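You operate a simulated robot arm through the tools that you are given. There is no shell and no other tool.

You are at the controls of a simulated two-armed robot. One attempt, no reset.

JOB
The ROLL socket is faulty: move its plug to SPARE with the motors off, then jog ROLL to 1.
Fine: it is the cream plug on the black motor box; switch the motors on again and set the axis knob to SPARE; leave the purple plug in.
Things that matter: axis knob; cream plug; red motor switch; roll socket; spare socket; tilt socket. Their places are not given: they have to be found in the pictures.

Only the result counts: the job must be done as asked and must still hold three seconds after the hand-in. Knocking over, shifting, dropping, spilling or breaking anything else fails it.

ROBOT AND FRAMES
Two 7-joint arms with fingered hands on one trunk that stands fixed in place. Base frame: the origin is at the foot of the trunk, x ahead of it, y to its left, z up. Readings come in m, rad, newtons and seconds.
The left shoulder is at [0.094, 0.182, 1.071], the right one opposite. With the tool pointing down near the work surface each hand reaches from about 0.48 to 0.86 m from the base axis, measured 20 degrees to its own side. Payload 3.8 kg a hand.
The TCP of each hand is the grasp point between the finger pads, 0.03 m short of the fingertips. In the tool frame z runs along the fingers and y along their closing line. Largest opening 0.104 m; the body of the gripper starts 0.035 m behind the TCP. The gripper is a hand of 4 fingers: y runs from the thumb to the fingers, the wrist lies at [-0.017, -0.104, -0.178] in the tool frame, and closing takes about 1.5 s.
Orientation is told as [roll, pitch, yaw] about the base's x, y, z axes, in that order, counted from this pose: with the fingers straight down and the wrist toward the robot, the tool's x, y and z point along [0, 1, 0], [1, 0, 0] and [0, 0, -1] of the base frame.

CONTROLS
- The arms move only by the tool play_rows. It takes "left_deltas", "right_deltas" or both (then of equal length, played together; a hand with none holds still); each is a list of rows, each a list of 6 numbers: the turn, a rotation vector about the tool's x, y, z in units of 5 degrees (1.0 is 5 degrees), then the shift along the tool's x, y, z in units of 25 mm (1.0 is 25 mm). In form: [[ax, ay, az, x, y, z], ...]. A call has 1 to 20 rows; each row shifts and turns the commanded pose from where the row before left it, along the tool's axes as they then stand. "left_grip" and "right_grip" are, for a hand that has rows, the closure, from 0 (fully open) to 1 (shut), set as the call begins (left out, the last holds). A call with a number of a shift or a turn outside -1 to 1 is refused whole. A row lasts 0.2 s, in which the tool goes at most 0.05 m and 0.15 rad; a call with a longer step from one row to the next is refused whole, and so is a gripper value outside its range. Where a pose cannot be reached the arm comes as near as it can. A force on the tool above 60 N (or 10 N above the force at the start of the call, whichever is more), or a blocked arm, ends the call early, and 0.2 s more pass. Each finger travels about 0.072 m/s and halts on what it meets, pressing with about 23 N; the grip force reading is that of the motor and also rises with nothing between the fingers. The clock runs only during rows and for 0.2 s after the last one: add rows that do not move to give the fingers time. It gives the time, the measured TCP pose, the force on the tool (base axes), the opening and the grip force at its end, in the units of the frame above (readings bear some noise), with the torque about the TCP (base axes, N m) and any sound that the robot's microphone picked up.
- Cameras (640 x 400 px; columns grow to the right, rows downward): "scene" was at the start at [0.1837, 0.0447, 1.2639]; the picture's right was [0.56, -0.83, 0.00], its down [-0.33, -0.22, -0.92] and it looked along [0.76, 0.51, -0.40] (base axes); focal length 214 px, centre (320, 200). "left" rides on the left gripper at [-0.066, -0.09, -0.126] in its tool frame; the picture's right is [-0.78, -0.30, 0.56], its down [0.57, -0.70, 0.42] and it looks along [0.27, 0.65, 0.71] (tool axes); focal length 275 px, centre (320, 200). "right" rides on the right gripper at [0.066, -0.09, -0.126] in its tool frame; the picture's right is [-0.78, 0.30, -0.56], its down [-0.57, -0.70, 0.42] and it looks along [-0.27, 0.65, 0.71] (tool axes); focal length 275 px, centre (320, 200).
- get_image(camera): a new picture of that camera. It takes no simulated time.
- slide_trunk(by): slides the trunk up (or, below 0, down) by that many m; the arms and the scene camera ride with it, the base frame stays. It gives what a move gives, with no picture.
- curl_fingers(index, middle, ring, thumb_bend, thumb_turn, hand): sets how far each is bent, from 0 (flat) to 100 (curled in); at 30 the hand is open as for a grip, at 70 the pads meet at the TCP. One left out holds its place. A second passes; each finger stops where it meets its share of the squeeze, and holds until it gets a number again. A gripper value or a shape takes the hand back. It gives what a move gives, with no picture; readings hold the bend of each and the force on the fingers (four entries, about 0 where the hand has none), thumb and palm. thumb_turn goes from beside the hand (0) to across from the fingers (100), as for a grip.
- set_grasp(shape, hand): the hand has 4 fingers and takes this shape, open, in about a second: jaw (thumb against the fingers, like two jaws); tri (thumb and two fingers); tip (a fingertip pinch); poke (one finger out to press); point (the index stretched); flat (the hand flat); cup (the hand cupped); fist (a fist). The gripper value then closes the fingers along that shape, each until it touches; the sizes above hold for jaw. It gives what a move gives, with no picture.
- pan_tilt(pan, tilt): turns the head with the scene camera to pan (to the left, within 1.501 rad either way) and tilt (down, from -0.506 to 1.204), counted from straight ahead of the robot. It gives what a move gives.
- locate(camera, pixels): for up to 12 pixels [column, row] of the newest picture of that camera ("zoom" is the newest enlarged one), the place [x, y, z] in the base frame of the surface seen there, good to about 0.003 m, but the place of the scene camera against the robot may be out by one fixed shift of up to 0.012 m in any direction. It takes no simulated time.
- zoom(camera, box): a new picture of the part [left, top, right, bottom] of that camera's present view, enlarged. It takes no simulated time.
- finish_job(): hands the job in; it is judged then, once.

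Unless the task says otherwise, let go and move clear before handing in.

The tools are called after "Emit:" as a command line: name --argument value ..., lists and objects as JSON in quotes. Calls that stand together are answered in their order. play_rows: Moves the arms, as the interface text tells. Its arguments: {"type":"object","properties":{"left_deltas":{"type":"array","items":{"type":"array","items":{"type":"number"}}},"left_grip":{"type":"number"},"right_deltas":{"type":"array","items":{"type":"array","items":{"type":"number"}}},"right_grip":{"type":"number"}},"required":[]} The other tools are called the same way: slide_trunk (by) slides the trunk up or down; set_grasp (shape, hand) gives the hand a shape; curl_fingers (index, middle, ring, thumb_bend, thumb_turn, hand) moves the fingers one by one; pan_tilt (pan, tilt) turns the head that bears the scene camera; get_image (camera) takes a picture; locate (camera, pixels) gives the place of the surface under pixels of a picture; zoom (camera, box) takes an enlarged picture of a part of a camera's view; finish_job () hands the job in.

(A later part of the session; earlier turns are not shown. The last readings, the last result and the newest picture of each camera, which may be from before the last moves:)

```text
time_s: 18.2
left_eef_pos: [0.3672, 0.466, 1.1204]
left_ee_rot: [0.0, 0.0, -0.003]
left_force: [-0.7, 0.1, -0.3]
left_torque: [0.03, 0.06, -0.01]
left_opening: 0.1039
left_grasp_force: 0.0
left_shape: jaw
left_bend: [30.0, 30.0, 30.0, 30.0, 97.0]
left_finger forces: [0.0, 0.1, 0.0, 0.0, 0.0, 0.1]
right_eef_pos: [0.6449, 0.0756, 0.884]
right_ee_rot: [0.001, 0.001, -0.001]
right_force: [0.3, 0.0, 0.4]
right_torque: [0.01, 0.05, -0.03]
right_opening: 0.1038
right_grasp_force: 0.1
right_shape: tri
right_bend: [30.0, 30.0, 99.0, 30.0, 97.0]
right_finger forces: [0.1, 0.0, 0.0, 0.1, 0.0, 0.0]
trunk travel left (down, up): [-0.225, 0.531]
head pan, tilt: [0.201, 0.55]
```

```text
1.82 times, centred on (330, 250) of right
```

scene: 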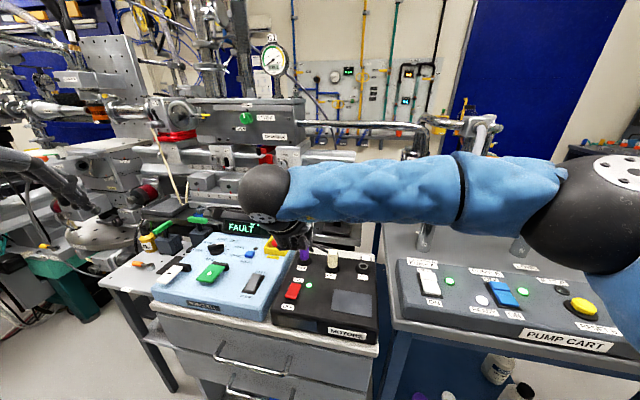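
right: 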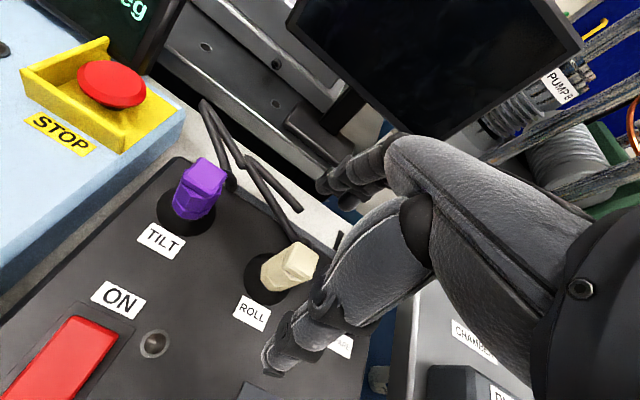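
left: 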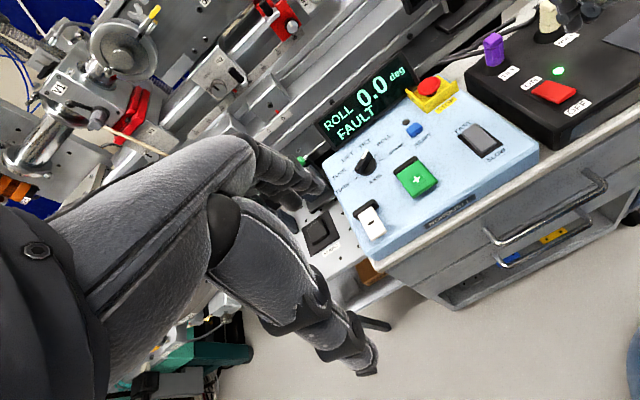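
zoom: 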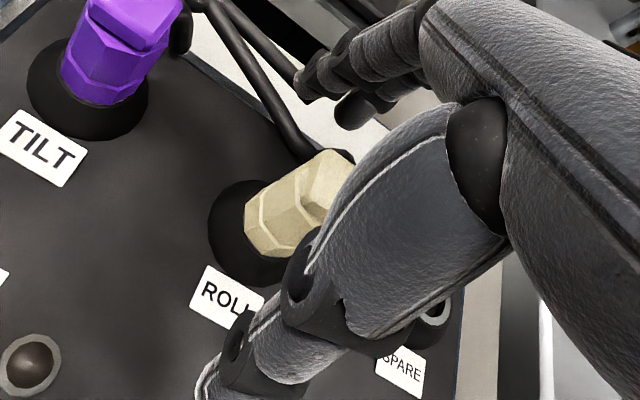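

The hand is centred around the plug. I'll close the grip and wait for the fingers.

Emit:
play_rows --right_deltas '[[0, 0, 0, 0, 0, 0], [0, 0, 0, 0, 0, 0], [0, 0, 0, 0, 0, 0], [0, 0, 0, 0, 0, 0], [0, 0, 0, 0, 0, 0], [0, 0, 0, 0, 0, 0], [0, 0, 0, 0, 0, 0], [0, 0, 0, 0, 0, 0]]' --right_grip 1.0

Emit:
zoom --camera "right" --box '[220, 140, 440, 360]'

Emit:
zoom --camera "scene" --box '[260, 180, 380, 300]'

```text
time_s: 20.0
left_eef_pos: [0.3684, 0.4675, 1.12]
left_ee_rot: [0.0, 0.002, -0.002]
left_force: [0.0, 0.7, -0.3]
left_torque: [-0.03, 0.0, 0.04]
left_opening: 0.1037
left_grasp_force: 0.0
left_shape: jaw
left_bend: [30.0, 30.0, 30.0, 30.0, 97.0]
left_finger forces: [0.1, 0.1, 0.1, 0.0, 0.0, 0.0]
right_eef_pos: [0.6437, 0.0752, 0.8832]
right_ee_rot: [0.0, 0.002, 0.0]
right_force: [-0.5, 0.5, -1.2]
right_torque: [-0.03, 0.01, -0.03]
right_opening: 0.0183
right_grasp_force: 22.8
right_shape: tri
right_bend: [73.0, 61.0, 100.0, 74.0, 100.0]
right_finger forces: [10.2, 10.2, 0.0, 0.0, 20.4, 0.0]
trunk travel left (down, up): [-0.225, 0.531]
head pan, tilt: [0.201, 0.55]
```

```text
1.82 times, centred on (330, 250) of right
```

zoom: 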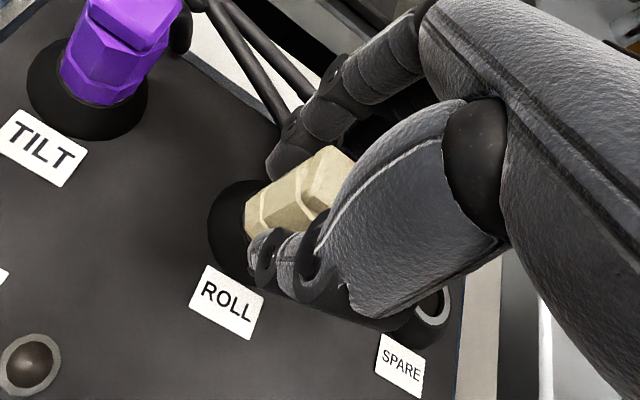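

```text
3.33 times, centred on (320, 240) of scene
```

zoom: 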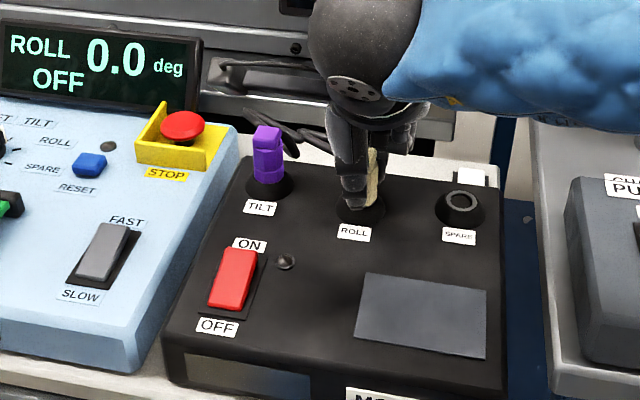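

The grip holds: 10 N on each finger and 20 N on the thumb. I'll pull straight up in small steps.

Emit:
play_rows --right_deltas '[[0, 0, 0, 0, 0, -0.1], [0, 0, 0, 0, 0, -0.1], [0, 0, 0, 0, 0, -0.1], [0, 0, 0, 0, 0, -0.1]]'

Emit:
zoom --camera "right" --box '[220, 140, 440, 360]'

```text
time_s: 21.0
left_eef_pos: [0.3675, 0.4663, 1.1208]
left_ee_rot: [0.001, 0.0, -0.001]
left_force: [-0.5, -1.1, -0.5]
left_torque: [0.0, -0.02, 0.0]
left_opening: 0.1036
left_grasp_force: 0.1
left_shape: jaw
left_bend: [30.0, 30.0, 30.0, 30.0, 97.0]
left_finger forces: [0.1, 0.1, 0.0, 0.0, 0.0, 0.0]
right_eef_pos: [0.6452, 0.076, 0.8944]
right_ee_rot: [0.002, -0.001, -0.001]
right_force: [0.3, 0.3, 0.7]
right_torque: [0.01, 0.01, -0.02]
right_opening: 0.0178
right_grasp_force: 22.3
right_shape: tri
right_bend: [73.0, 61.0, 100.0, 74.0, 100.0]
right_finger forces: [10.6, 10.4, 0.0, 0.0, 20.4, 0.0]
trunk travel left (down, up): [-0.225, 0.531]
head pan, tilt: [0.201, 0.55]
```

```text
1.82 times, centred on (330, 250) of right
```

zoom: 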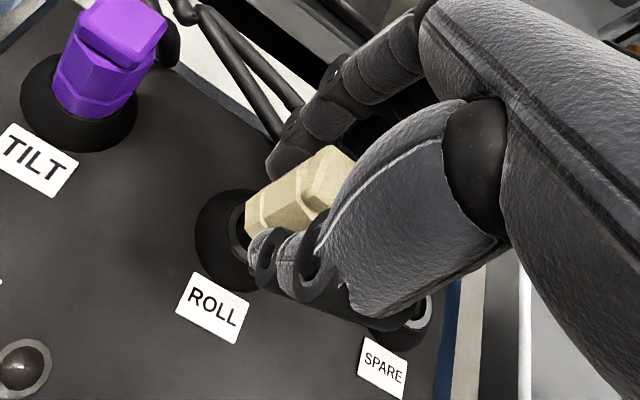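

The plug is coming up with the hand with no resistance. I'll lift another 4 cm and look at what hangs below.

Emit:
play_rows --right_deltas '[[0, 0, 0, 0, 0, -0.3], [0, 0, 0, 0, 0, -0.4], [0, 0, 0, 0, 0, -0.5], [0, 0, 0, 0, 0, -0.5]]'

Emit:
zoom --camera "right" --box '[180, 140, 400, 360]'

Emit:
zoom --camera "scene" --box '[260, 180, 380, 300]'

```text
time_s: 22.0
left_eef_pos: [0.3668, 0.4665, 1.1205]
left_ee_rot: [-0.001, -0.001, -0.001]
left_force: [0.1, 0.1, 0.7]
left_torque: [-0.01, 0.0, 0.02]
left_opening: 0.1036
left_grasp_force: 0.1
left_shape: jaw
left_bend: [30.0, 30.0, 30.0, 30.0, 97.0]
left_finger forces: [0.1, 0.0, 0.0, 0.0, 0.0, 0.0]
right_eef_pos: [0.6439, 0.0759, 0.9362]
right_ee_rot: [-0.001, 0.002, 0.002]
right_force: [0.4, 0.2, 0.2]
right_torque: [0.03, 0.0, -0.02]
right_opening: 0.018
right_grasp_force: 23.6
right_shape: tri
right_bend: [73.0, 61.0, 100.0, 74.0, 100.0]
right_finger forces: [10.6, 10.5, 0.0, 0.1, 20.4, 0.0]
trunk travel left (down, up): [-0.225, 0.531]
head pan, tilt: [0.201, 0.55]
```

```text
1.82 times, centred on (290, 250) of right
```

zoom: 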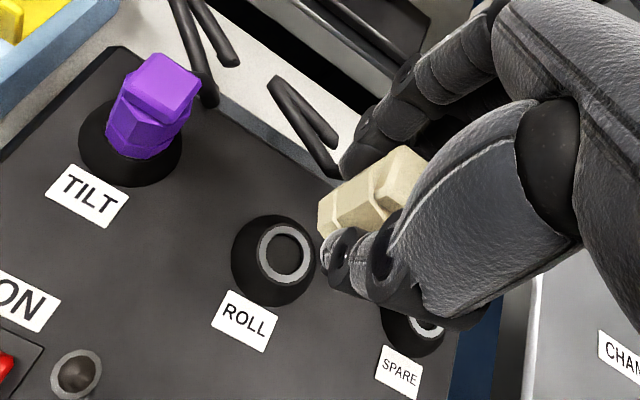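

```text
3.33 times, centred on (320, 240) of scene
```

zoom: 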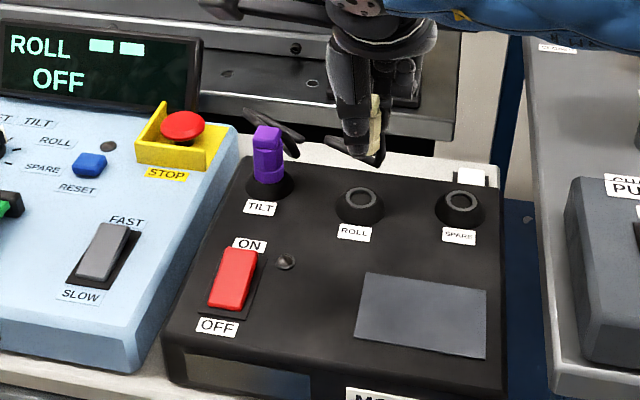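

The plug is free (display reads "--") and the empty ROLL socket is visible next to SPARE. I'll measure the offset between the two socket rings with the scene camera.

Emit:
zoom --camera "scene" --box '[320, 220, 376, 255]'

Emit:
locate --camera "zoom" --pixels '[[320, 200], [100, 150], [150, 150], [400, 150], [450, 150], [200, 250]]'

```text
11.43 times, centred on (348, 238) of scene
```

zoom: 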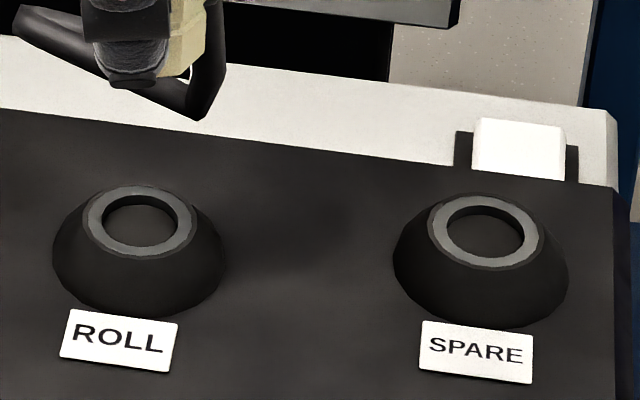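

```text
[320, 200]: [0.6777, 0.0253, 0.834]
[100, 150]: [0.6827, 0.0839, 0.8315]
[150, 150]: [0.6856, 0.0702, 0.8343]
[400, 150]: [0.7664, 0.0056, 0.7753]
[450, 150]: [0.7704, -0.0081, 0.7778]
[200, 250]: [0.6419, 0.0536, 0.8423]
```

Emit:
locate --camera "zoom" --pixels '[[90, 222], [191, 224], [142, 190], [138, 252], [435, 230], [534, 235], [488, 199], [482, 261], [140, 222], [486, 231]]'

```text
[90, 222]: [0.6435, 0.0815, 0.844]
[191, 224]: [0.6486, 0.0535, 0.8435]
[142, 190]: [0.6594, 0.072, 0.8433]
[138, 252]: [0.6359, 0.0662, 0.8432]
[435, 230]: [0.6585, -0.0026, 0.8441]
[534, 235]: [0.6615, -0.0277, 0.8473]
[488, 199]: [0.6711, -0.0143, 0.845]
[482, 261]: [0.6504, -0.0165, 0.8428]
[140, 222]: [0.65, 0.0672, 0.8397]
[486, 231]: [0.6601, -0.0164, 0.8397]
```

ROLL→SPARE offset is about (+0.0135, −0.083) m. I'll carry the plug over SPARE at the present height and check the alignment.

Emit:
play_rows --right_deltas '[[0, 0, 0, -0.66, 0.11, -0.2], [0, 0, 0, -0.66, 0.11, 0], [0, 0, 0, -0.66, 0.11, 0], [0, 0, 0, -0.66, 0.11, 0], [0, 0, 0, -0.66, 0.1, 0]]'

Emit:
get_image --camera "right"

Emit:
zoom --camera "scene" --box '[320, 200, 400, 260]'

```text
time_s: 23.2
left_eef_pos: [0.3659, 0.4668, 1.1218]
left_ee_rot: [-0.001, 0.0, 0.0]
left_force: [0.2, -0.4, 0.1]
left_torque: [-0.01, 0.0, -0.02]
left_opening: 0.1037
left_grasp_force: 0.0
left_shape: jaw
left_bend: [30.0, 30.0, 30.0, 30.0, 97.0]
left_finger forces: [0.1, 0.0, 0.0, 0.1, 0.0, 0.1]
right_eef_pos: [0.6594, -0.0066, 0.9394]
right_ee_rot: [0.0, 0.001, 0.0]
right_force: [0.6, 0.4, -0.5]
right_torque: [-0.02, -0.03, -0.02]
right_opening: 0.0184
right_grasp_force: 23.2
right_shape: tri
right_bend: [73.0, 61.0, 100.0, 74.0, 100.0]
right_finger forces: [10.6, 10.5, 0.0, 0.0, 20.3, 0.0]
trunk travel left (down, up): [-0.225, 0.531]
head pan, tilt: [0.201, 0.55]
```

```text
taken
```

right: 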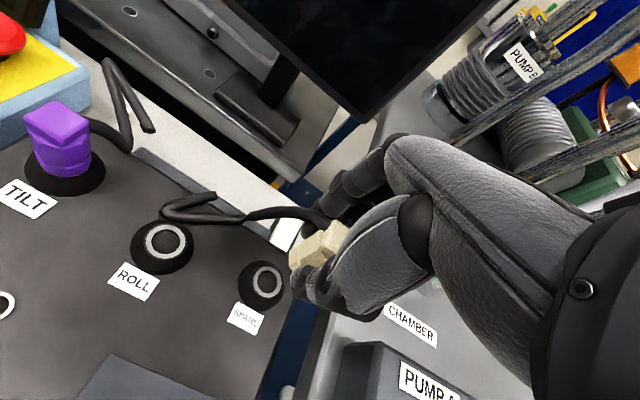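

```text
6.67 times, centred on (360, 230) of scene
```

zoom: 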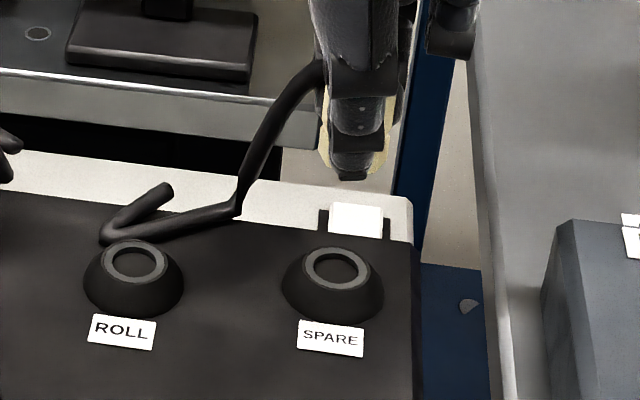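

Both socket rings are visible in the right camera at (167,242) and (266,282). I'll zoom for an accurate fix.

Emit:
zoom --camera "right" --box '[120, 200, 360, 340]'

Emit:
zoom --camera "right" --box '[220, 210, 360, 330]'

Emit:
locate --camera "right" --pixels '[[167, 225], [167, 258], [266, 268], [266, 295], [252, 282], [280, 283], [150, 242], [184, 242], [300, 255], [310, 262]]'

```text
2.67 times, centred on (240, 270) of right
```

zoom: 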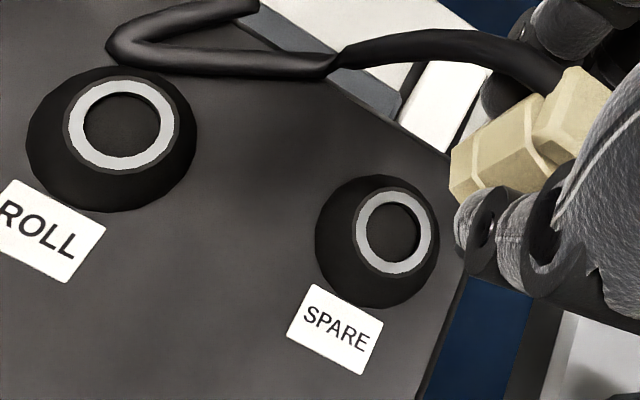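

```text
3.33 times, centred on (290, 270) of right
```

zoom: 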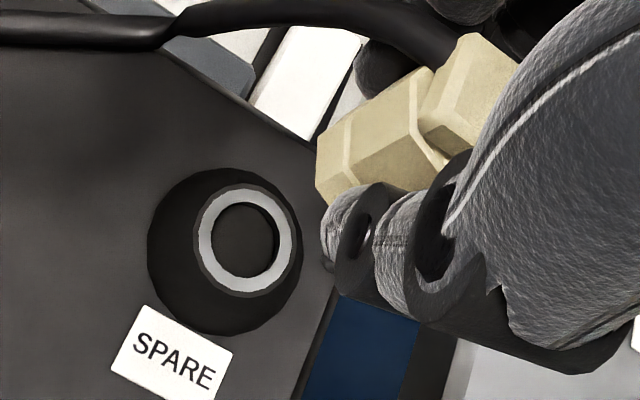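

```text
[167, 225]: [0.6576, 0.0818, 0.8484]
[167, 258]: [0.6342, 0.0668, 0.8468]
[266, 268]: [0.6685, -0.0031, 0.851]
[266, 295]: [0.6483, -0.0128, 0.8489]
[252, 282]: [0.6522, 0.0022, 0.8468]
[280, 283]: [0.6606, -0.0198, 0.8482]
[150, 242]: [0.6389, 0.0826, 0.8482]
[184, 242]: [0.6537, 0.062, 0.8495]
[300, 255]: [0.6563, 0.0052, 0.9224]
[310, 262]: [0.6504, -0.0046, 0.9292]
```

The alignment computes to within a millimetre (SPARE at (0.6573, −0.008) in grasp terms). I'll lower the plug 35 mm and check.

Emit:
play_rows --right_deltas '[[0, 0, 0, -0.03, 0, 0.4], [0, 0, 0, 0, 0, 0.4], [0, 0, 0, 0, 0, 0.4], [0, 0, 0, 0, 0, 0.2]]'

Emit:
zoom --camera "right" --box '[220, 190, 360, 330]'

Emit:
zoom --camera "scene" --box '[320, 210, 400, 260]'

```text
time_s: 24.2
left_eef_pos: [0.3681, 0.4662, 1.1209]
left_ee_rot: [0.0, 0.0, -0.001]
left_force: [0.5, 0.4, -0.1]
left_torque: [0.01, -0.02, -0.02]
left_opening: 0.1037
left_grasp_force: 0.1
left_shape: jaw
left_bend: [30.0, 30.0, 30.0, 30.0, 97.0]
left_finger forces: [0.0, 0.0, 0.0, 0.0, 0.0, 0.0]
right_eef_pos: [0.6589, -0.0079, 0.9053]
right_ee_rot: [0.0, 0.0, 0.001]
right_force: [1.1, -1.3, -0.7]
right_torque: [0.01, -0.01, 0.0]
right_opening: 0.018
right_grasp_force: 22.5
right_shape: tri
right_bend: [73.0, 61.0, 100.0, 74.0, 100.0]
right_finger forces: [10.7, 10.5, 0.0, 0.1, 20.3, 0.0]
trunk travel left (down, up): [-0.225, 0.531]
head pan, tilt: [0.201, 0.55]
```

```text
2.86 times, centred on (290, 260) of right
```

zoom: 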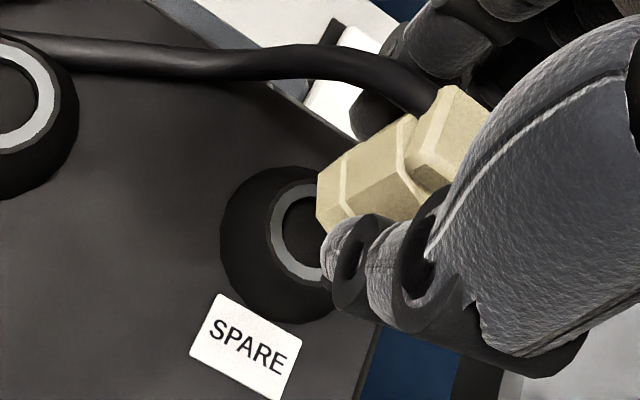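

```text
8.00 times, centred on (360, 235) of scene
```

zoom: 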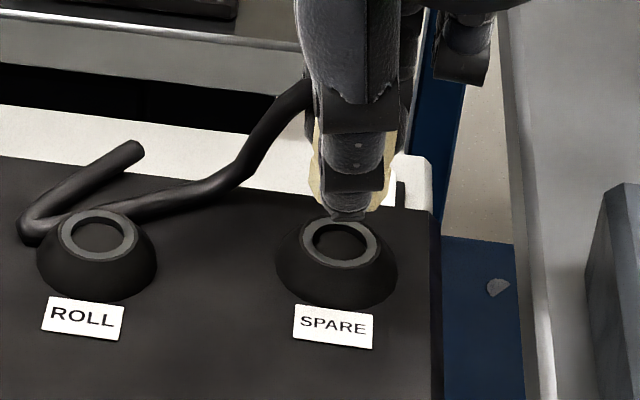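

The plug hangs right over the SPARE ring. I'll lower it slowly into the socket.

Emit:
play_rows --right_deltas '[[0, 0, 0, 0, 0, 0.15], [0, 0, 0, 0, 0, 0.15], [0, 0, 0, 0, 0, 0.15], [0, 0, 0, 0, 0, 0.15]]'

Emit:
zoom --camera "right" --box '[220, 190, 360, 330]'

Emit:
zoom --camera "scene" --box '[320, 210, 400, 260]'

```text
time_s: 25.2
left_eef_pos: [0.3678, 0.4661, 1.1216]
left_ee_rot: [0.0, 0.0, -0.002]
left_force: [-0.1, -0.5, -0.3]
left_torque: [-0.02, 0.0, -0.01]
left_opening: 0.1036
left_grasp_force: 0.1
left_shape: jaw
left_bend: [30.0, 30.0, 30.0, 30.0, 97.0]
left_finger forces: [0.0, 0.0, 0.1, 0.1, 0.1, 0.0]
right_eef_pos: [0.6579, -0.0075, 0.891]
right_ee_rot: [-0.001, 0.0, 0.0]
right_force: [0.6, 0.4, 0.0]
right_torque: [0.03, 0.01, -0.02]
right_opening: 0.0179
right_grasp_force: 23.2
right_shape: tri
right_bend: [73.0, 61.0, 100.0, 74.0, 100.0]
right_finger forces: [10.6, 10.6, 0.0, 0.0, 20.2, 0.0]
trunk travel left (down, up): [-0.225, 0.531]
head pan, tilt: [0.201, 0.55]
```

```text
2.86 times, centred on (290, 260) of right
```

zoom: 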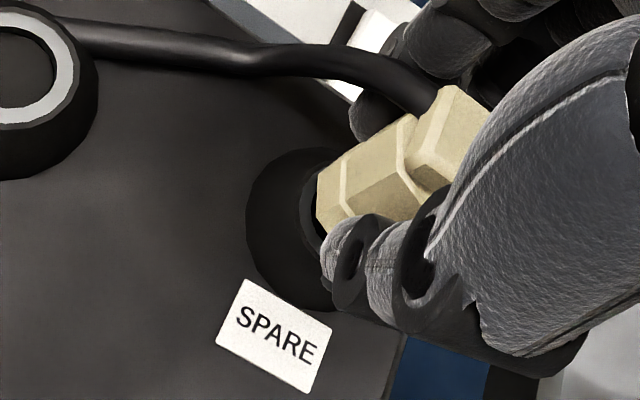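

```text
8.00 times, centred on (360, 235) of scene
```

zoom: 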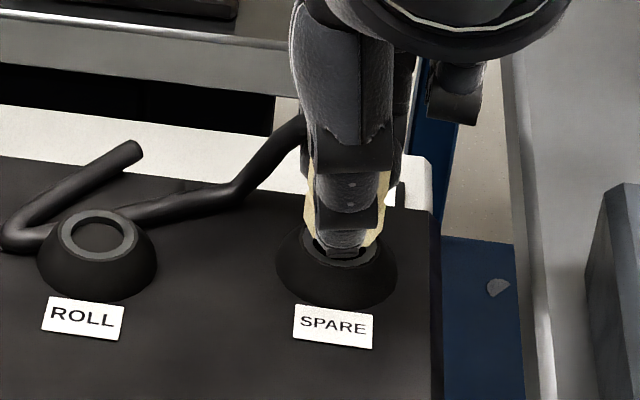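

Alignment still looks centred and there is no force. I'll lower the remaining 8–9 mm gently.

Emit:
play_rows --right_deltas '[[0, 0, 0, 0, 0, 0.1], [0, 0, 0, 0, 0, 0.1], [0, 0, 0, 0, 0, 0.1], [0, 0, 0, 0, 0, 0.05]]'

Emit:
zoom --camera "right" --box '[220, 190, 360, 330]'

Emit:
zoom --camera "scene" --box '[320, 210, 400, 260]'

Emit:
zoom --camera "scene" --box '[190, 180, 310, 300]'

```text
time_s: 26.2
left_eef_pos: [0.3666, 0.4667, 1.1203]
left_ee_rot: [0.001, 0.0, -0.002]
left_force: [0.4, 0.8, 0.4]
left_torque: [0.02, 0.0, -0.01]
left_opening: 0.1037
left_grasp_force: 0.1
left_shape: jaw
left_bend: [30.0, 30.0, 30.0, 30.0, 97.0]
left_finger forces: [0.1, 0.0, 0.0, 0.0, 0.0, 0.0]
right_eef_pos: [0.658, -0.0069, 0.8826]
right_ee_rot: [0.001, -0.002, 0.002]
right_force: [-1.5, -0.5, 3.3]
right_torque: [0.01, 0.01, 0.03]
right_opening: 0.0184
right_grasp_force: 23.6
right_shape: tri
right_bend: [73.0, 61.0, 100.0, 74.0, 100.0]
right_finger forces: [10.6, 10.9, 0.1, 0.1, 21.4, 0.0]
trunk travel left (down, up): [-0.225, 0.531]
head pan, tilt: [0.201, 0.55]
```

```text
2.86 times, centred on (290, 260) of right
```

zoom: 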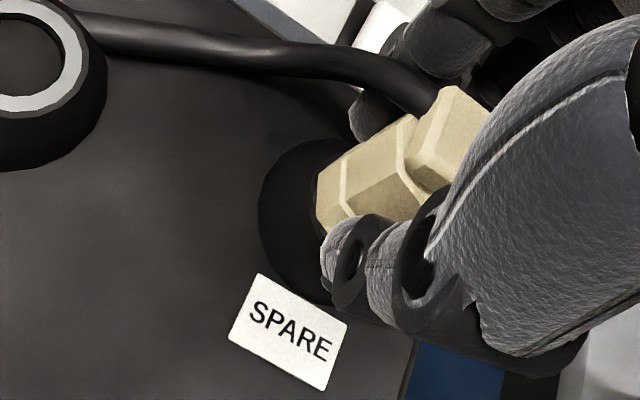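

```text
8.00 times, centred on (360, 235) of scene
```

zoom: 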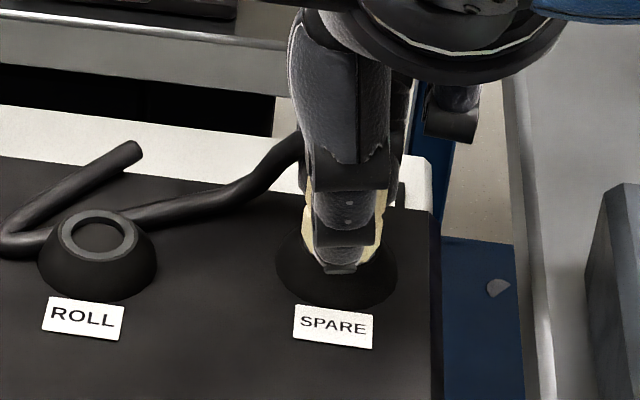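

```text
3.33 times, centred on (250, 240) of scene
```

zoom: 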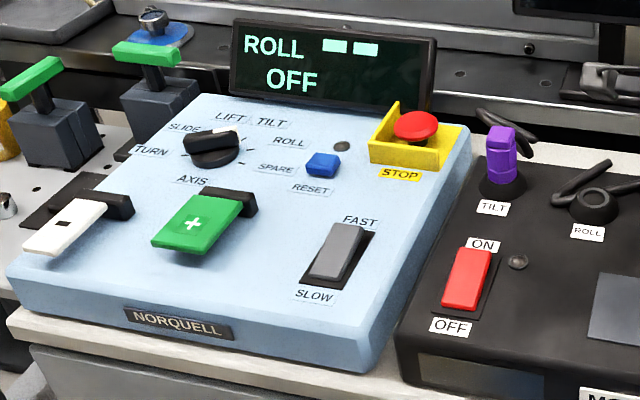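

Light contact of 3.3 N at z=0.8826 — about the same height it was seated at in ROLL. I'll press another 2–3 mm to be sure it's home.

Emit:
play_rows --right_deltas '[[0, 0, 0, 0, 0, 0.06], [0, 0, 0, 0, 0, 0.06], [0, 0, 0, 0, 0, 0]]'

Emit:
zoom --camera "right" --box '[220, 190, 360, 330]'

```text
time_s: 27.0
left_eef_pos: [0.3663, 0.4655, 1.1229]
left_ee_rot: [0.0, -0.001, -0.002]
left_force: [0.6, 0.3, 0.4]
left_torque: [0.03, -0.02, -0.01]
left_opening: 0.1036
left_grasp_force: 0.1
left_shape: jaw
left_bend: [30.0, 30.0, 30.0, 30.0, 97.0]
left_finger forces: [0.1, 0.1, 0.0, 0.1, 0.0, 0.1]
right_eef_pos: [0.6572, -0.0079, 0.882]
right_ee_rot: [0.002, -0.006, -0.002]
right_force: [0.0, -0.3, 18.1]
right_torque: [-0.03, -0.03, 0.0]
right_opening: 0.0186
right_grasp_force: 22.6
right_shape: tri
right_bend: [73.0, 61.0, 100.0, 74.0, 100.0]
right_finger forces: [12.4, 14.1, 0.1, 0.0, 24.4, 0.0]
trunk travel left (down, up): [-0.225, 0.531]
head pan, tilt: [0.201, 0.55]
```

```text
2.86 times, centred on (290, 260) of right
```

zoom: 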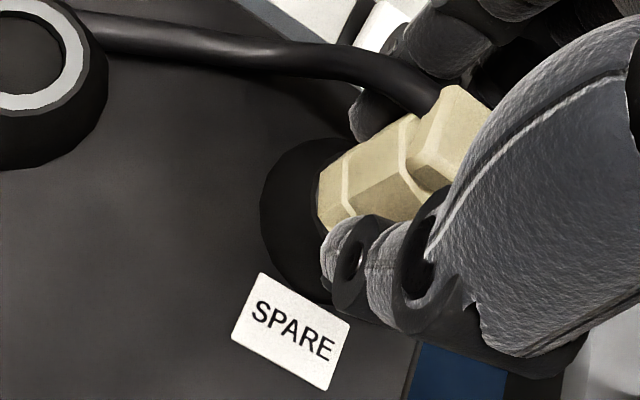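

The plug is bottomed (18 N). Before opening the fingers I'll check the white block behind the box at zoom px (375,45).

Emit:
locate --camera "zoom" --pixels '[[385, 25], [370, 60], [360, 10], [330, 180], [310, 205], [400, 160]]'

Emit:
zoom --camera "scene" --box '[340, 210, 390, 250]'

Emit:
locate --camera "zoom" --pixels '[[460, 150], [470, 170], [480, 200]]'

```text
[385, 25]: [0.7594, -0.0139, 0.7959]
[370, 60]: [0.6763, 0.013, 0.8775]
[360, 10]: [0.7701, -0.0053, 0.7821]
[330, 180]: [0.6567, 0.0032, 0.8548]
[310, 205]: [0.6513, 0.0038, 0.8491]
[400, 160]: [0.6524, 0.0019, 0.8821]
```

```text
10.00 times, centred on (365, 230) of scene
```

zoom: 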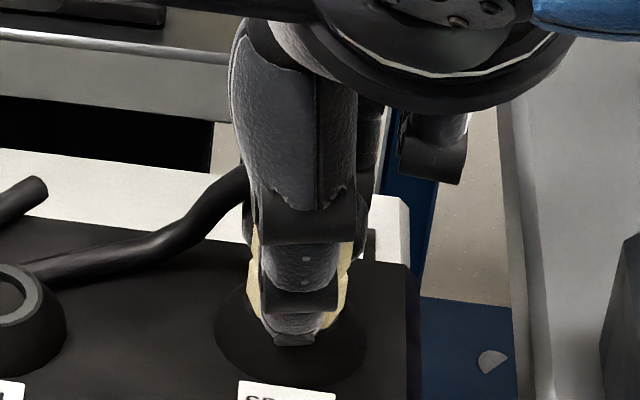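

```text
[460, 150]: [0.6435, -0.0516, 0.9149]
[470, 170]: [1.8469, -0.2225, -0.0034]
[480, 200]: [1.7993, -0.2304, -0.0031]
```

The white block is far below, so no obstacle there. I want a close look at how the cable passes the index finger before releasing.

Emit:
zoom --camera "right" --box '[290, 180, 360, 250]'

Emit:
locate --camera "zoom" --pixels '[[200, 170], [300, 230], [350, 270], [180, 300], [330, 170], [400, 130], [450, 300], [330, 340]]'

```text
5.71 times, centred on (325, 215) of right
```

zoom: 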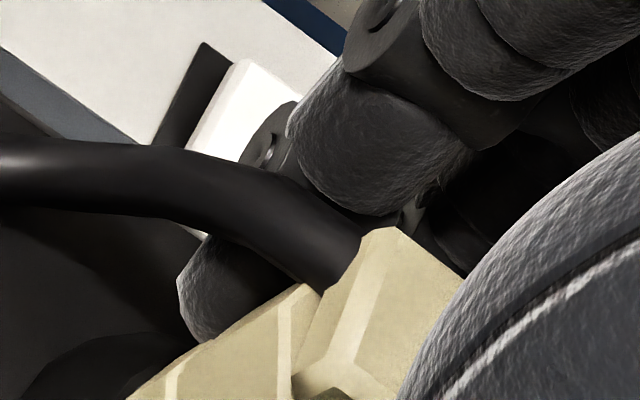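

```text
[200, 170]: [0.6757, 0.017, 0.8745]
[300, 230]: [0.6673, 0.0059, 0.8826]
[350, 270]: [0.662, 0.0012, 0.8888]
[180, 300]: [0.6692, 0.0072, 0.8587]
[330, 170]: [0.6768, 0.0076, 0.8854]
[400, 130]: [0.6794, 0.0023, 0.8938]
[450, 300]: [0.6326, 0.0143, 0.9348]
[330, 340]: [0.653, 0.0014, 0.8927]
```

The cable leaves the plug toward +y through the gap between thumb and index, so opening and lifting won't hook it. I'll relieve the push and open the fingers.

Emit:
play_rows --right_deltas '[[0, 0, 0, 0, 0, -0.05], [0, 0, 0, 0, 0, -0.05]]'

Emit:
play_rows --right_deltas '[[0, 0, 0, 0, 0, 0], [0, 0, 0, 0, 0, 0], [0, 0, 0, 0, 0, 0], [0, 0, 0, 0, 0, 0], [0, 0, 0, 0, 0, 0], [0, 0, 0, 0, 0, 0], [0, 0, 0, 0, 0, 0]]' --right_grip 0.0

Emit:
zoom --camera "right" --box '[220, 150, 400, 330]'

Emit:
zoom --camera "scene" --box '[320, 210, 400, 260]'

```text
time_s: 27.6
left_eef_pos: [0.3659, 0.4665, 1.121]
left_ee_rot: [0.001, -0.001, 0.001]
left_force: [-0.6, -0.1, 0.2]
left_torque: [0.0, 0.01, 0.01]
left_opening: 0.1038
left_grasp_force: 0.0
left_shape: jaw
left_bend: [30.0, 30.0, 30.0, 30.0, 97.0]
left_finger forces: [0.0, 0.1, 0.0, 0.0, 0.0, 0.0]
right_eef_pos: [0.6569, -0.0084, 0.882]
right_ee_rot: [0.001, 0.0, 0.0]
right_force: [1.8, 1.2, 15.2]
right_torque: [0.02, -0.14, 0.02]
right_opening: 0.0188
right_grasp_force: 22.7
right_shape: tri
right_bend: [73.0, 61.0, 100.0, 74.0, 100.0]
right_finger forces: [13.4, 13.7, 0.1, 0.0, 23.2, 0.0]
trunk travel left (down, up): [-0.225, 0.531]
head pan, tilt: [0.201, 0.55]
```

```text
time_s: 29.2
left_eef_pos: [0.3679, 0.4661, 1.1212]
left_ee_rot: [-0.001, 0.001, -0.001]
left_force: [0.0, 0.5, -0.1]
left_torque: [-0.01, 0.0, 0.0]
left_opening: 0.1038
left_grasp_force: 0.0
left_shape: jaw
left_bend: [30.0, 30.0, 30.0, 30.0, 97.0]
left_finger forces: [0.1, 0.0, 0.1, 0.0, 0.1, 0.0]
right_eef_pos: [0.6584, -0.0077, 0.88]
right_ee_rot: [0.0, -0.001, 0.0]
right_force: [0.1, -0.7, -0.6]
right_torque: [-0.03, 0.0, 0.01]
right_opening: 0.1035
right_grasp_force: 0.0
right_shape: tri
right_bend: [30.0, 30.0, 99.0, 30.0, 97.0]
right_finger forces: [0.0, 0.1, 0.0, 0.0, 0.1, 0.0]
trunk travel left (down, up): [-0.225, 0.531]
head pan, tilt: [0.201, 0.55]
```

```text
2.22 times, centred on (310, 240) of right
```

zoom: 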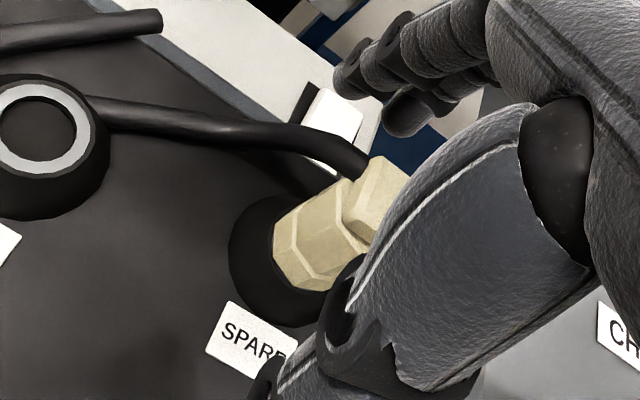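

```text
8.00 times, centred on (360, 235) of scene
```

zoom: 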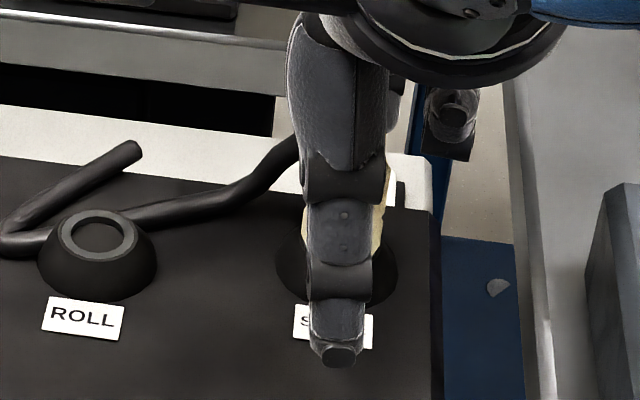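

The plug stays seated upright in SPARE. I'll lift the right hand straight up.

Emit:
play_rows --right_deltas '[[0, 0, 0, 0, 0, -0.5], [0, 0, 0, 0, 0, -0.8], [0, 0, 0, 0, 0, -1], [0, 0, 0, 0, 0, -1], [0, 0, 0, 0, 0, -1], [0, 0, 0, 0, 0, -1]]'

Emit:
get_image --camera "right"

Emit:
zoom --camera "scene" --box '[270, 190, 390, 290]'

Emit:
zoom --camera "scene" --box '[190, 180, 310, 300]'

```text
time_s: 30.6
left_eef_pos: [0.3673, 0.4662, 1.1214]
left_ee_rot: [0.0, 0.0, -0.002]
left_force: [-0.8, -0.1, -0.4]
left_torque: [0.03, 0.04, 0.0]
left_opening: 0.1036
left_grasp_force: 0.1
left_shape: jaw
left_bend: [30.0, 30.0, 30.0, 30.0, 97.0]
left_finger forces: [0.1, 0.0, 0.1, 0.0, 0.1, 0.0]
right_eef_pos: [0.6588, -0.0069, 1.0119]
right_ee_rot: [0.001, -0.001, 0.0]
right_force: [0.6, 0.7, 0.8]
right_torque: [-0.02, 0.02, 0.02]
right_opening: 0.1036
right_grasp_force: 0.0
right_shape: tri
right_bend: [30.0, 30.0, 99.0, 30.0, 97.0]
right_finger forces: [0.1, 0.0, 0.1, 0.1, 0.0, 0.0]
trunk travel left (down, up): [-0.225, 0.531]
head pan, tilt: [0.201, 0.55]
```

```text
taken
```

right: 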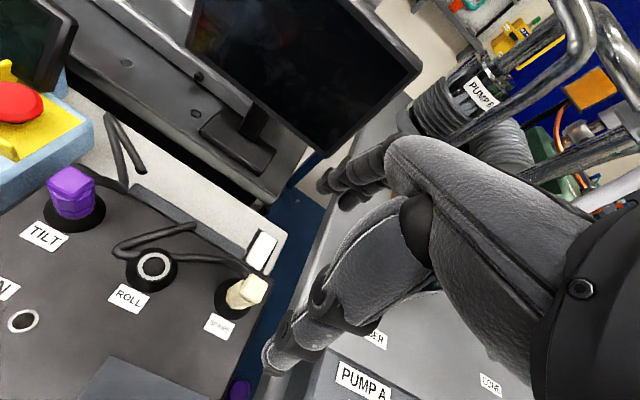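

```text
4.00 times, centred on (330, 240) of scene
```

zoom: 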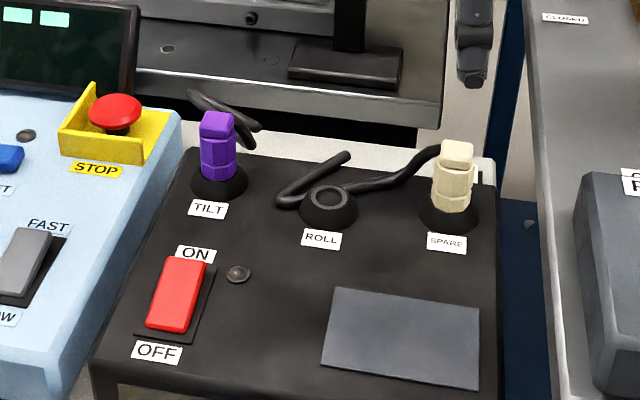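

```text
3.33 times, centred on (250, 240) of scene
```

zoom: 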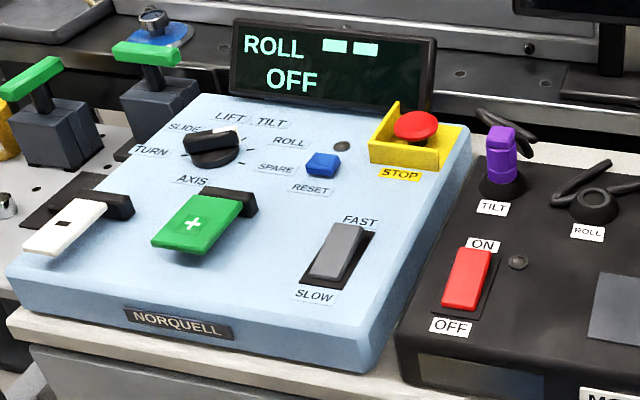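

The cream plug is seated in SPARE and the purple one is untouched. Next I'll put the right hand in poke and carry it above the ON (far) end of the red switch.

Emit:
set_grasp --hand "right" --shape "poke"

Emit:
play_rows --right_deltas '[[0, 0, 0, 0.93, -0.55, 0], [0, 0, 0, 0.93, -0.55, 0], [0, 0, 0, 0.93, -0.55, 0], [0, 0, 0, 0.93, -0.55, 0], [0, 0, 0, 0.93, -0.55, 0], [0, 0, 0, 0.93, -0.55, 0], [0, 0, 0, 0.93, -0.55, 0], [0, 0, 0, 0, 0, 1], [0, 0, 0, 0, 0, 1], [0, 0, 0, 0, 0, 1], [0, 0, 0, 0, 0, 0.6]]'

Emit:
zoom --camera "right" --box '[200, 120, 400, 320]'

Emit:
locate --camera "zoom" --pixels '[[305, 275], [312, 265], [270, 210], [290, 250], [330, 270]]'

```text
time_s: 31.5
left_eef_pos: [0.3672, 0.4664, 1.1214]
left_ee_rot: [-0.001, 0.0, 0.0]
left_force: [-0.6, 0.2, 0.4]
left_torque: [-0.06, 0.01, -0.01]
left_opening: 0.1039
left_grasp_force: 0.1
left_shape: jaw
left_bend: [30.0, 30.0, 30.0, 30.0, 97.0]
left_finger forces: [0.1, 0.0, 0.0, 0.0, 0.0, 0.0]
right_eef_pos: [0.6583, -0.0064, 1.0124]
right_ee_rot: [0.0, -0.001, -0.001]
right_force: [0.4, -0.7, -0.5]
right_torque: [0.01, 0.04, -0.01]
right_opening: 0.0
right_grasp_force: 0.1
right_shape: poke
right_bend: [70.0, 70.0, 99.0, 100.0, 100.0]
right_finger forces: [0.0, 0.1, 0.0, 0.0, 0.0, 0.1]
trunk travel left (down, up): [-0.225, 0.531]
head pan, tilt: [0.201, 0.55]
```

```text
time_s: 33.9
left_eef_pos: [0.3681, 0.4671, 1.1204]
left_ee_rot: [0.0, 0.0, -0.002]
left_force: [0.4, 0.1, -0.1]
left_torque: [-0.03, 0.02, 0.0]
left_opening: 0.1036
left_grasp_force: 0.1
left_shape: jaw
left_bend: [30.0, 30.0, 30.0, 30.0, 97.0]
left_finger forces: [0.1, 0.1, 0.0, 0.0, 0.0, 0.0]
right_eef_pos: [0.5631, 0.1549, 0.9231]
right_ee_rot: [0.0, 0.001, -0.002]
right_force: [1.2, 0.2, -1.1]
right_torque: [0.04, 0.0, 0.01]
right_opening: 0.0002
right_grasp_force: 0.1
right_shape: poke
right_bend: [70.0, 70.0, 99.0, 100.0, 100.0]
right_finger forces: [0.0, 0.1, 0.1, 0.0, 0.1, 0.1]
trunk travel left (down, up): [-0.225, 0.531]
head pan, tilt: [0.201, 0.55]
```

```text
2.00 times, centred on (300, 220) of right
```

zoom: 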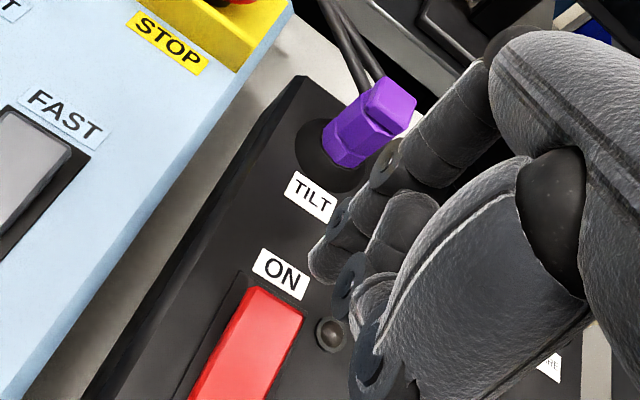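

```text
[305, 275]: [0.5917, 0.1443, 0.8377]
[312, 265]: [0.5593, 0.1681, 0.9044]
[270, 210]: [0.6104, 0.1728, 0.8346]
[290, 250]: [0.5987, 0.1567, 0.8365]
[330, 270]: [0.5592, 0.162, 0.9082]
```

Emit:
locate --camera "zoom" --pixels '[[275, 300], [265, 320], [250, 350], [230, 385], [290, 320], [252, 292]]'

```text
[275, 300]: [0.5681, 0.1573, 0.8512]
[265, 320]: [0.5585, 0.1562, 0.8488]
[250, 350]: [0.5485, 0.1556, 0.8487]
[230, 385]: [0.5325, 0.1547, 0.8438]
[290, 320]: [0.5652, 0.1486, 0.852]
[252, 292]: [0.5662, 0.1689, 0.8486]
```

The ON end of the cap is at (0.565, 0.157, 0.851). I'll descend and press it.

Emit:
play_rows --right_deltas '[[0, 0, 0, 0.06, 0.12, 0.5], [0, 0, 0, 0, 0, 0.5], [0, 0, 0, 0, 0, 0.5], [0, 0, 0, 0, 0, 0.2], [0, 0, 0, 0, 0, 0.1], [0, 0, 0, 0, 0, 0.1], [0, 0, 0, 0, 0, 0.1], [0, 0, 0, 0, 0, 0.1]]'

Emit:
zoom --camera "right" --box '[200, 120, 400, 320]'

Emit:
zoom --camera "scene" --box '[200, 180, 360, 300]'

```text
time_s: 35.7
left_eef_pos: [0.3679, 0.467, 1.1216]
left_ee_rot: [-0.001, -0.001, -0.003]
left_force: [0.1, 0.6, -0.2]
left_torque: [-0.03, -0.02, 0.01]
left_opening: 0.1038
left_grasp_force: 0.1
left_shape: jaw
left_bend: [30.0, 30.0, 30.0, 30.0, 97.0]
left_finger forces: [0.1, 0.0, 0.0, 0.0, 0.0, 0.0]
right_eef_pos: [0.5651, 0.1565, 0.8719]
right_ee_rot: [-0.001, -0.002, -0.002]
right_force: [1.6, -0.6, 6.4]
right_torque: [-0.05, -0.03, -0.02]
right_opening: 0.0004
right_grasp_force: 0.0
right_shape: poke
right_bend: [70.0, 70.0, 99.0, 100.0, 100.0]
right_finger forces: [0.0, 6.5, 0.0, 0.0, 0.0, 0.1]
trunk travel left (down, up): [-0.225, 0.531]
head pan, tilt: [0.201, 0.55]
```

```text
2.00 times, centred on (300, 220) of right
```

zoom: 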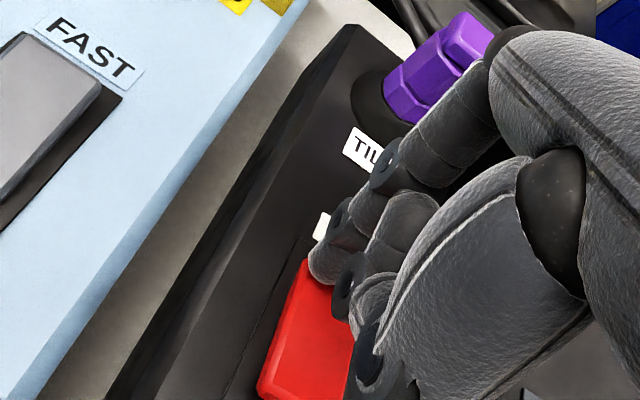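

```text
3.33 times, centred on (280, 240) of scene
```

zoom: 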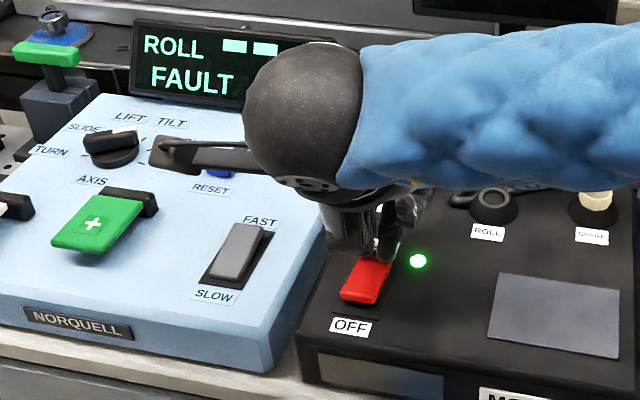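

The green LED is lit and the display shows "ROLL FAULT", so the motors are on again. I'll retract the right hand up and away to the right.

Emit:
play_rows --right_deltas '[[0, 0, 0, 0, 0, -0.4], [0, 0, 0, 0, 0, -0.8], [0, 0, 0, 0, 0, -1], [0, 0, 0, 0, 0, -1], [0, 0, 0, 0, 0, -1], [0, 0, 0, 0, 0, -1], [0, 0, 0, 0, 0, -1], [0, 0, 0, 0, 0, -1], [0, 0, 0, -1, -0.3, -1], [0, 0, 0, -1, -0.3, -0.5], [0, 0, 0, -1, -0.3, 0], [0, 0, 0, -1, -0.3, 0], [0, 0, 0, -1, -0.3, 0], [0, 0, 0, -1, -0.3, 0], [0, 0, 0, -1, -0.3, 0], [0, 0, 0, -1, -0.3, 0], [0, 0, 0, -1, 0, 0], [0, 0, 0, -1, 0, 0], [0, 0, 0, -1, 0, 0]]'

Emit:
pan_tilt --pan 0.5 --tilt 0.6

Emit:
get_image --camera "scene"

```text
time_s: 39.7
left_eef_pos: [0.367, 0.4656, 1.1211]
left_ee_rot: [-0.001, -0.002, -0.002]
left_force: [-0.4, 0.9, -0.2]
left_torque: [0.01, 0.02, 0.03]
left_opening: 0.1037
left_grasp_force: 0.1
left_shape: jaw
left_bend: [30.0, 30.0, 30.0, 30.0, 97.0]
left_finger forces: [0.0, 0.0, 0.0, 0.1, 0.0, 0.0]
right_eef_pos: [0.5036, -0.1198, 1.0896]
right_ee_rot: [-0.001, 0.0, 0.0]
right_force: [-0.5, -0.7, 0.2]
right_torque: [0.01, 0.02, 0.0]
right_opening: 0.0001
right_grasp_force: 0.0
right_shape: poke
right_bend: [70.0, 70.0, 99.0, 100.0, 100.0]
right_finger forces: [0.0, 0.0, 0.0, 0.0, 0.0, 0.0]
trunk travel left (down, up): [-0.225, 0.531]
head pan, tilt: [0.201, 0.55]
```

```text
time_s: 40.5
left_eef_pos: [0.3662, 0.4671, 1.1205]
left_ee_rot: [-0.001, 0.0, -0.002]
left_force: [-0.1, -0.6, -0.4]
left_torque: [0.01, 0.02, 0.03]
left_opening: 0.1036
left_grasp_force: 0.0
left_shape: jaw
left_bend: [30.0, 30.0, 30.0, 30.0, 97.0]
left_finger forces: [0.1, 0.1, 0.1, 0.2, 0.0, 0.0]
right_eef_pos: [0.5043, -0.1184, 1.0888]
right_ee_rot: [0.001, 0.0, 0.0]
right_force: [-0.5, 0.6, -1.2]
right_torque: [-0.01, 0.01, 0.02]
right_opening: 0.0
right_grasp_force: 0.0
right_shape: poke
right_bend: [70.0, 70.0, 99.0, 100.0, 100.0]
right_finger forces: [0.1, 0.1, 0.0, 0.1, 0.0, 0.0]
trunk travel left (down, up): [-0.225, 0.531]
head pan, tilt: [0.499, 0.6]
```

```text
taken
```

scene: 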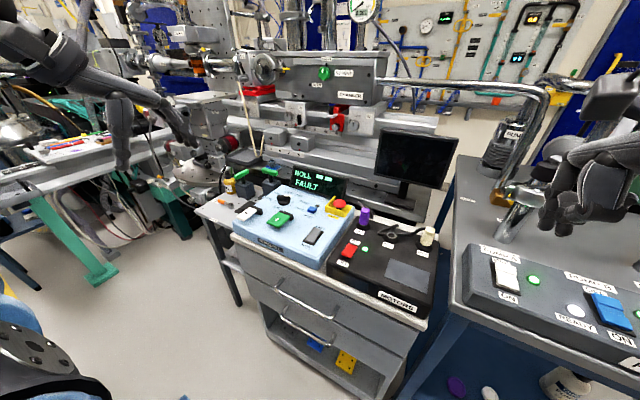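

Now for the axis knob: I'll zoom hard on it to read its pointer and geometry.

Emit:
zoom --camera "scene" --box '[255, 180, 335, 230]'

Emit:
locate --camera "zoom" --pixels '[[200, 140], [230, 130], [260, 140], [225, 165], [445, 230], [240, 290], [250, 250], [300, 200], [390, 180], [370, 130], [150, 140], [320, 100]]'

Emit:
zoom --camera "left" --box '[310, 130, 430, 230]'

```text
8.00 times, centred on (295, 205) of scene
```

zoom: 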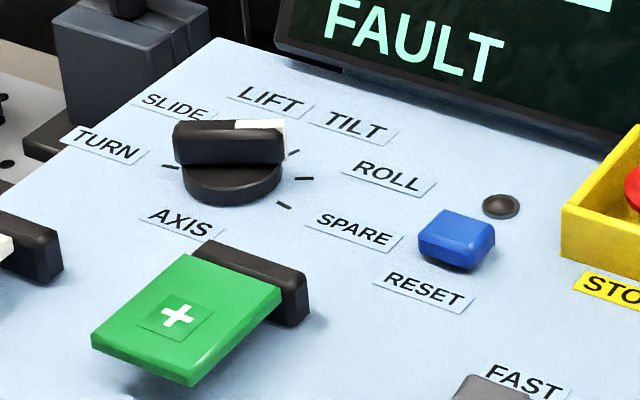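

```text
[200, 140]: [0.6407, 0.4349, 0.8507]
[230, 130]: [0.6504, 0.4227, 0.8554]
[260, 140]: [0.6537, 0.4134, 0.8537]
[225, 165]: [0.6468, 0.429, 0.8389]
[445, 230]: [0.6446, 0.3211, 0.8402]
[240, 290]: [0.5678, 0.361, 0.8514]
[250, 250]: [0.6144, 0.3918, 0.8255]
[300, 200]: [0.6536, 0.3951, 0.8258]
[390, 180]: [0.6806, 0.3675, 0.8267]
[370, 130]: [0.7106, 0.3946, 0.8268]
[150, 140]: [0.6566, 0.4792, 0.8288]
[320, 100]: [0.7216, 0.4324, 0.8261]
```

```text
4.00 times, centred on (370, 180) of left
```

zoom: 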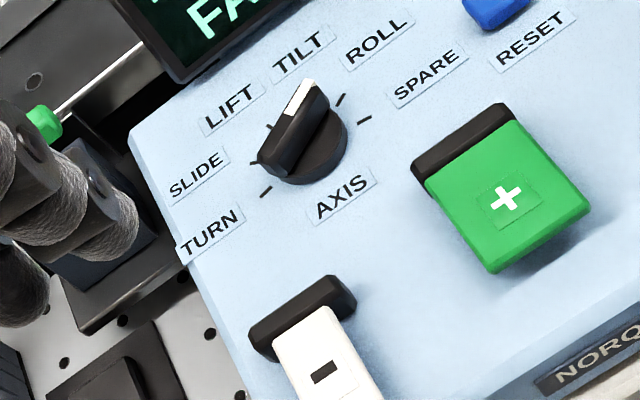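

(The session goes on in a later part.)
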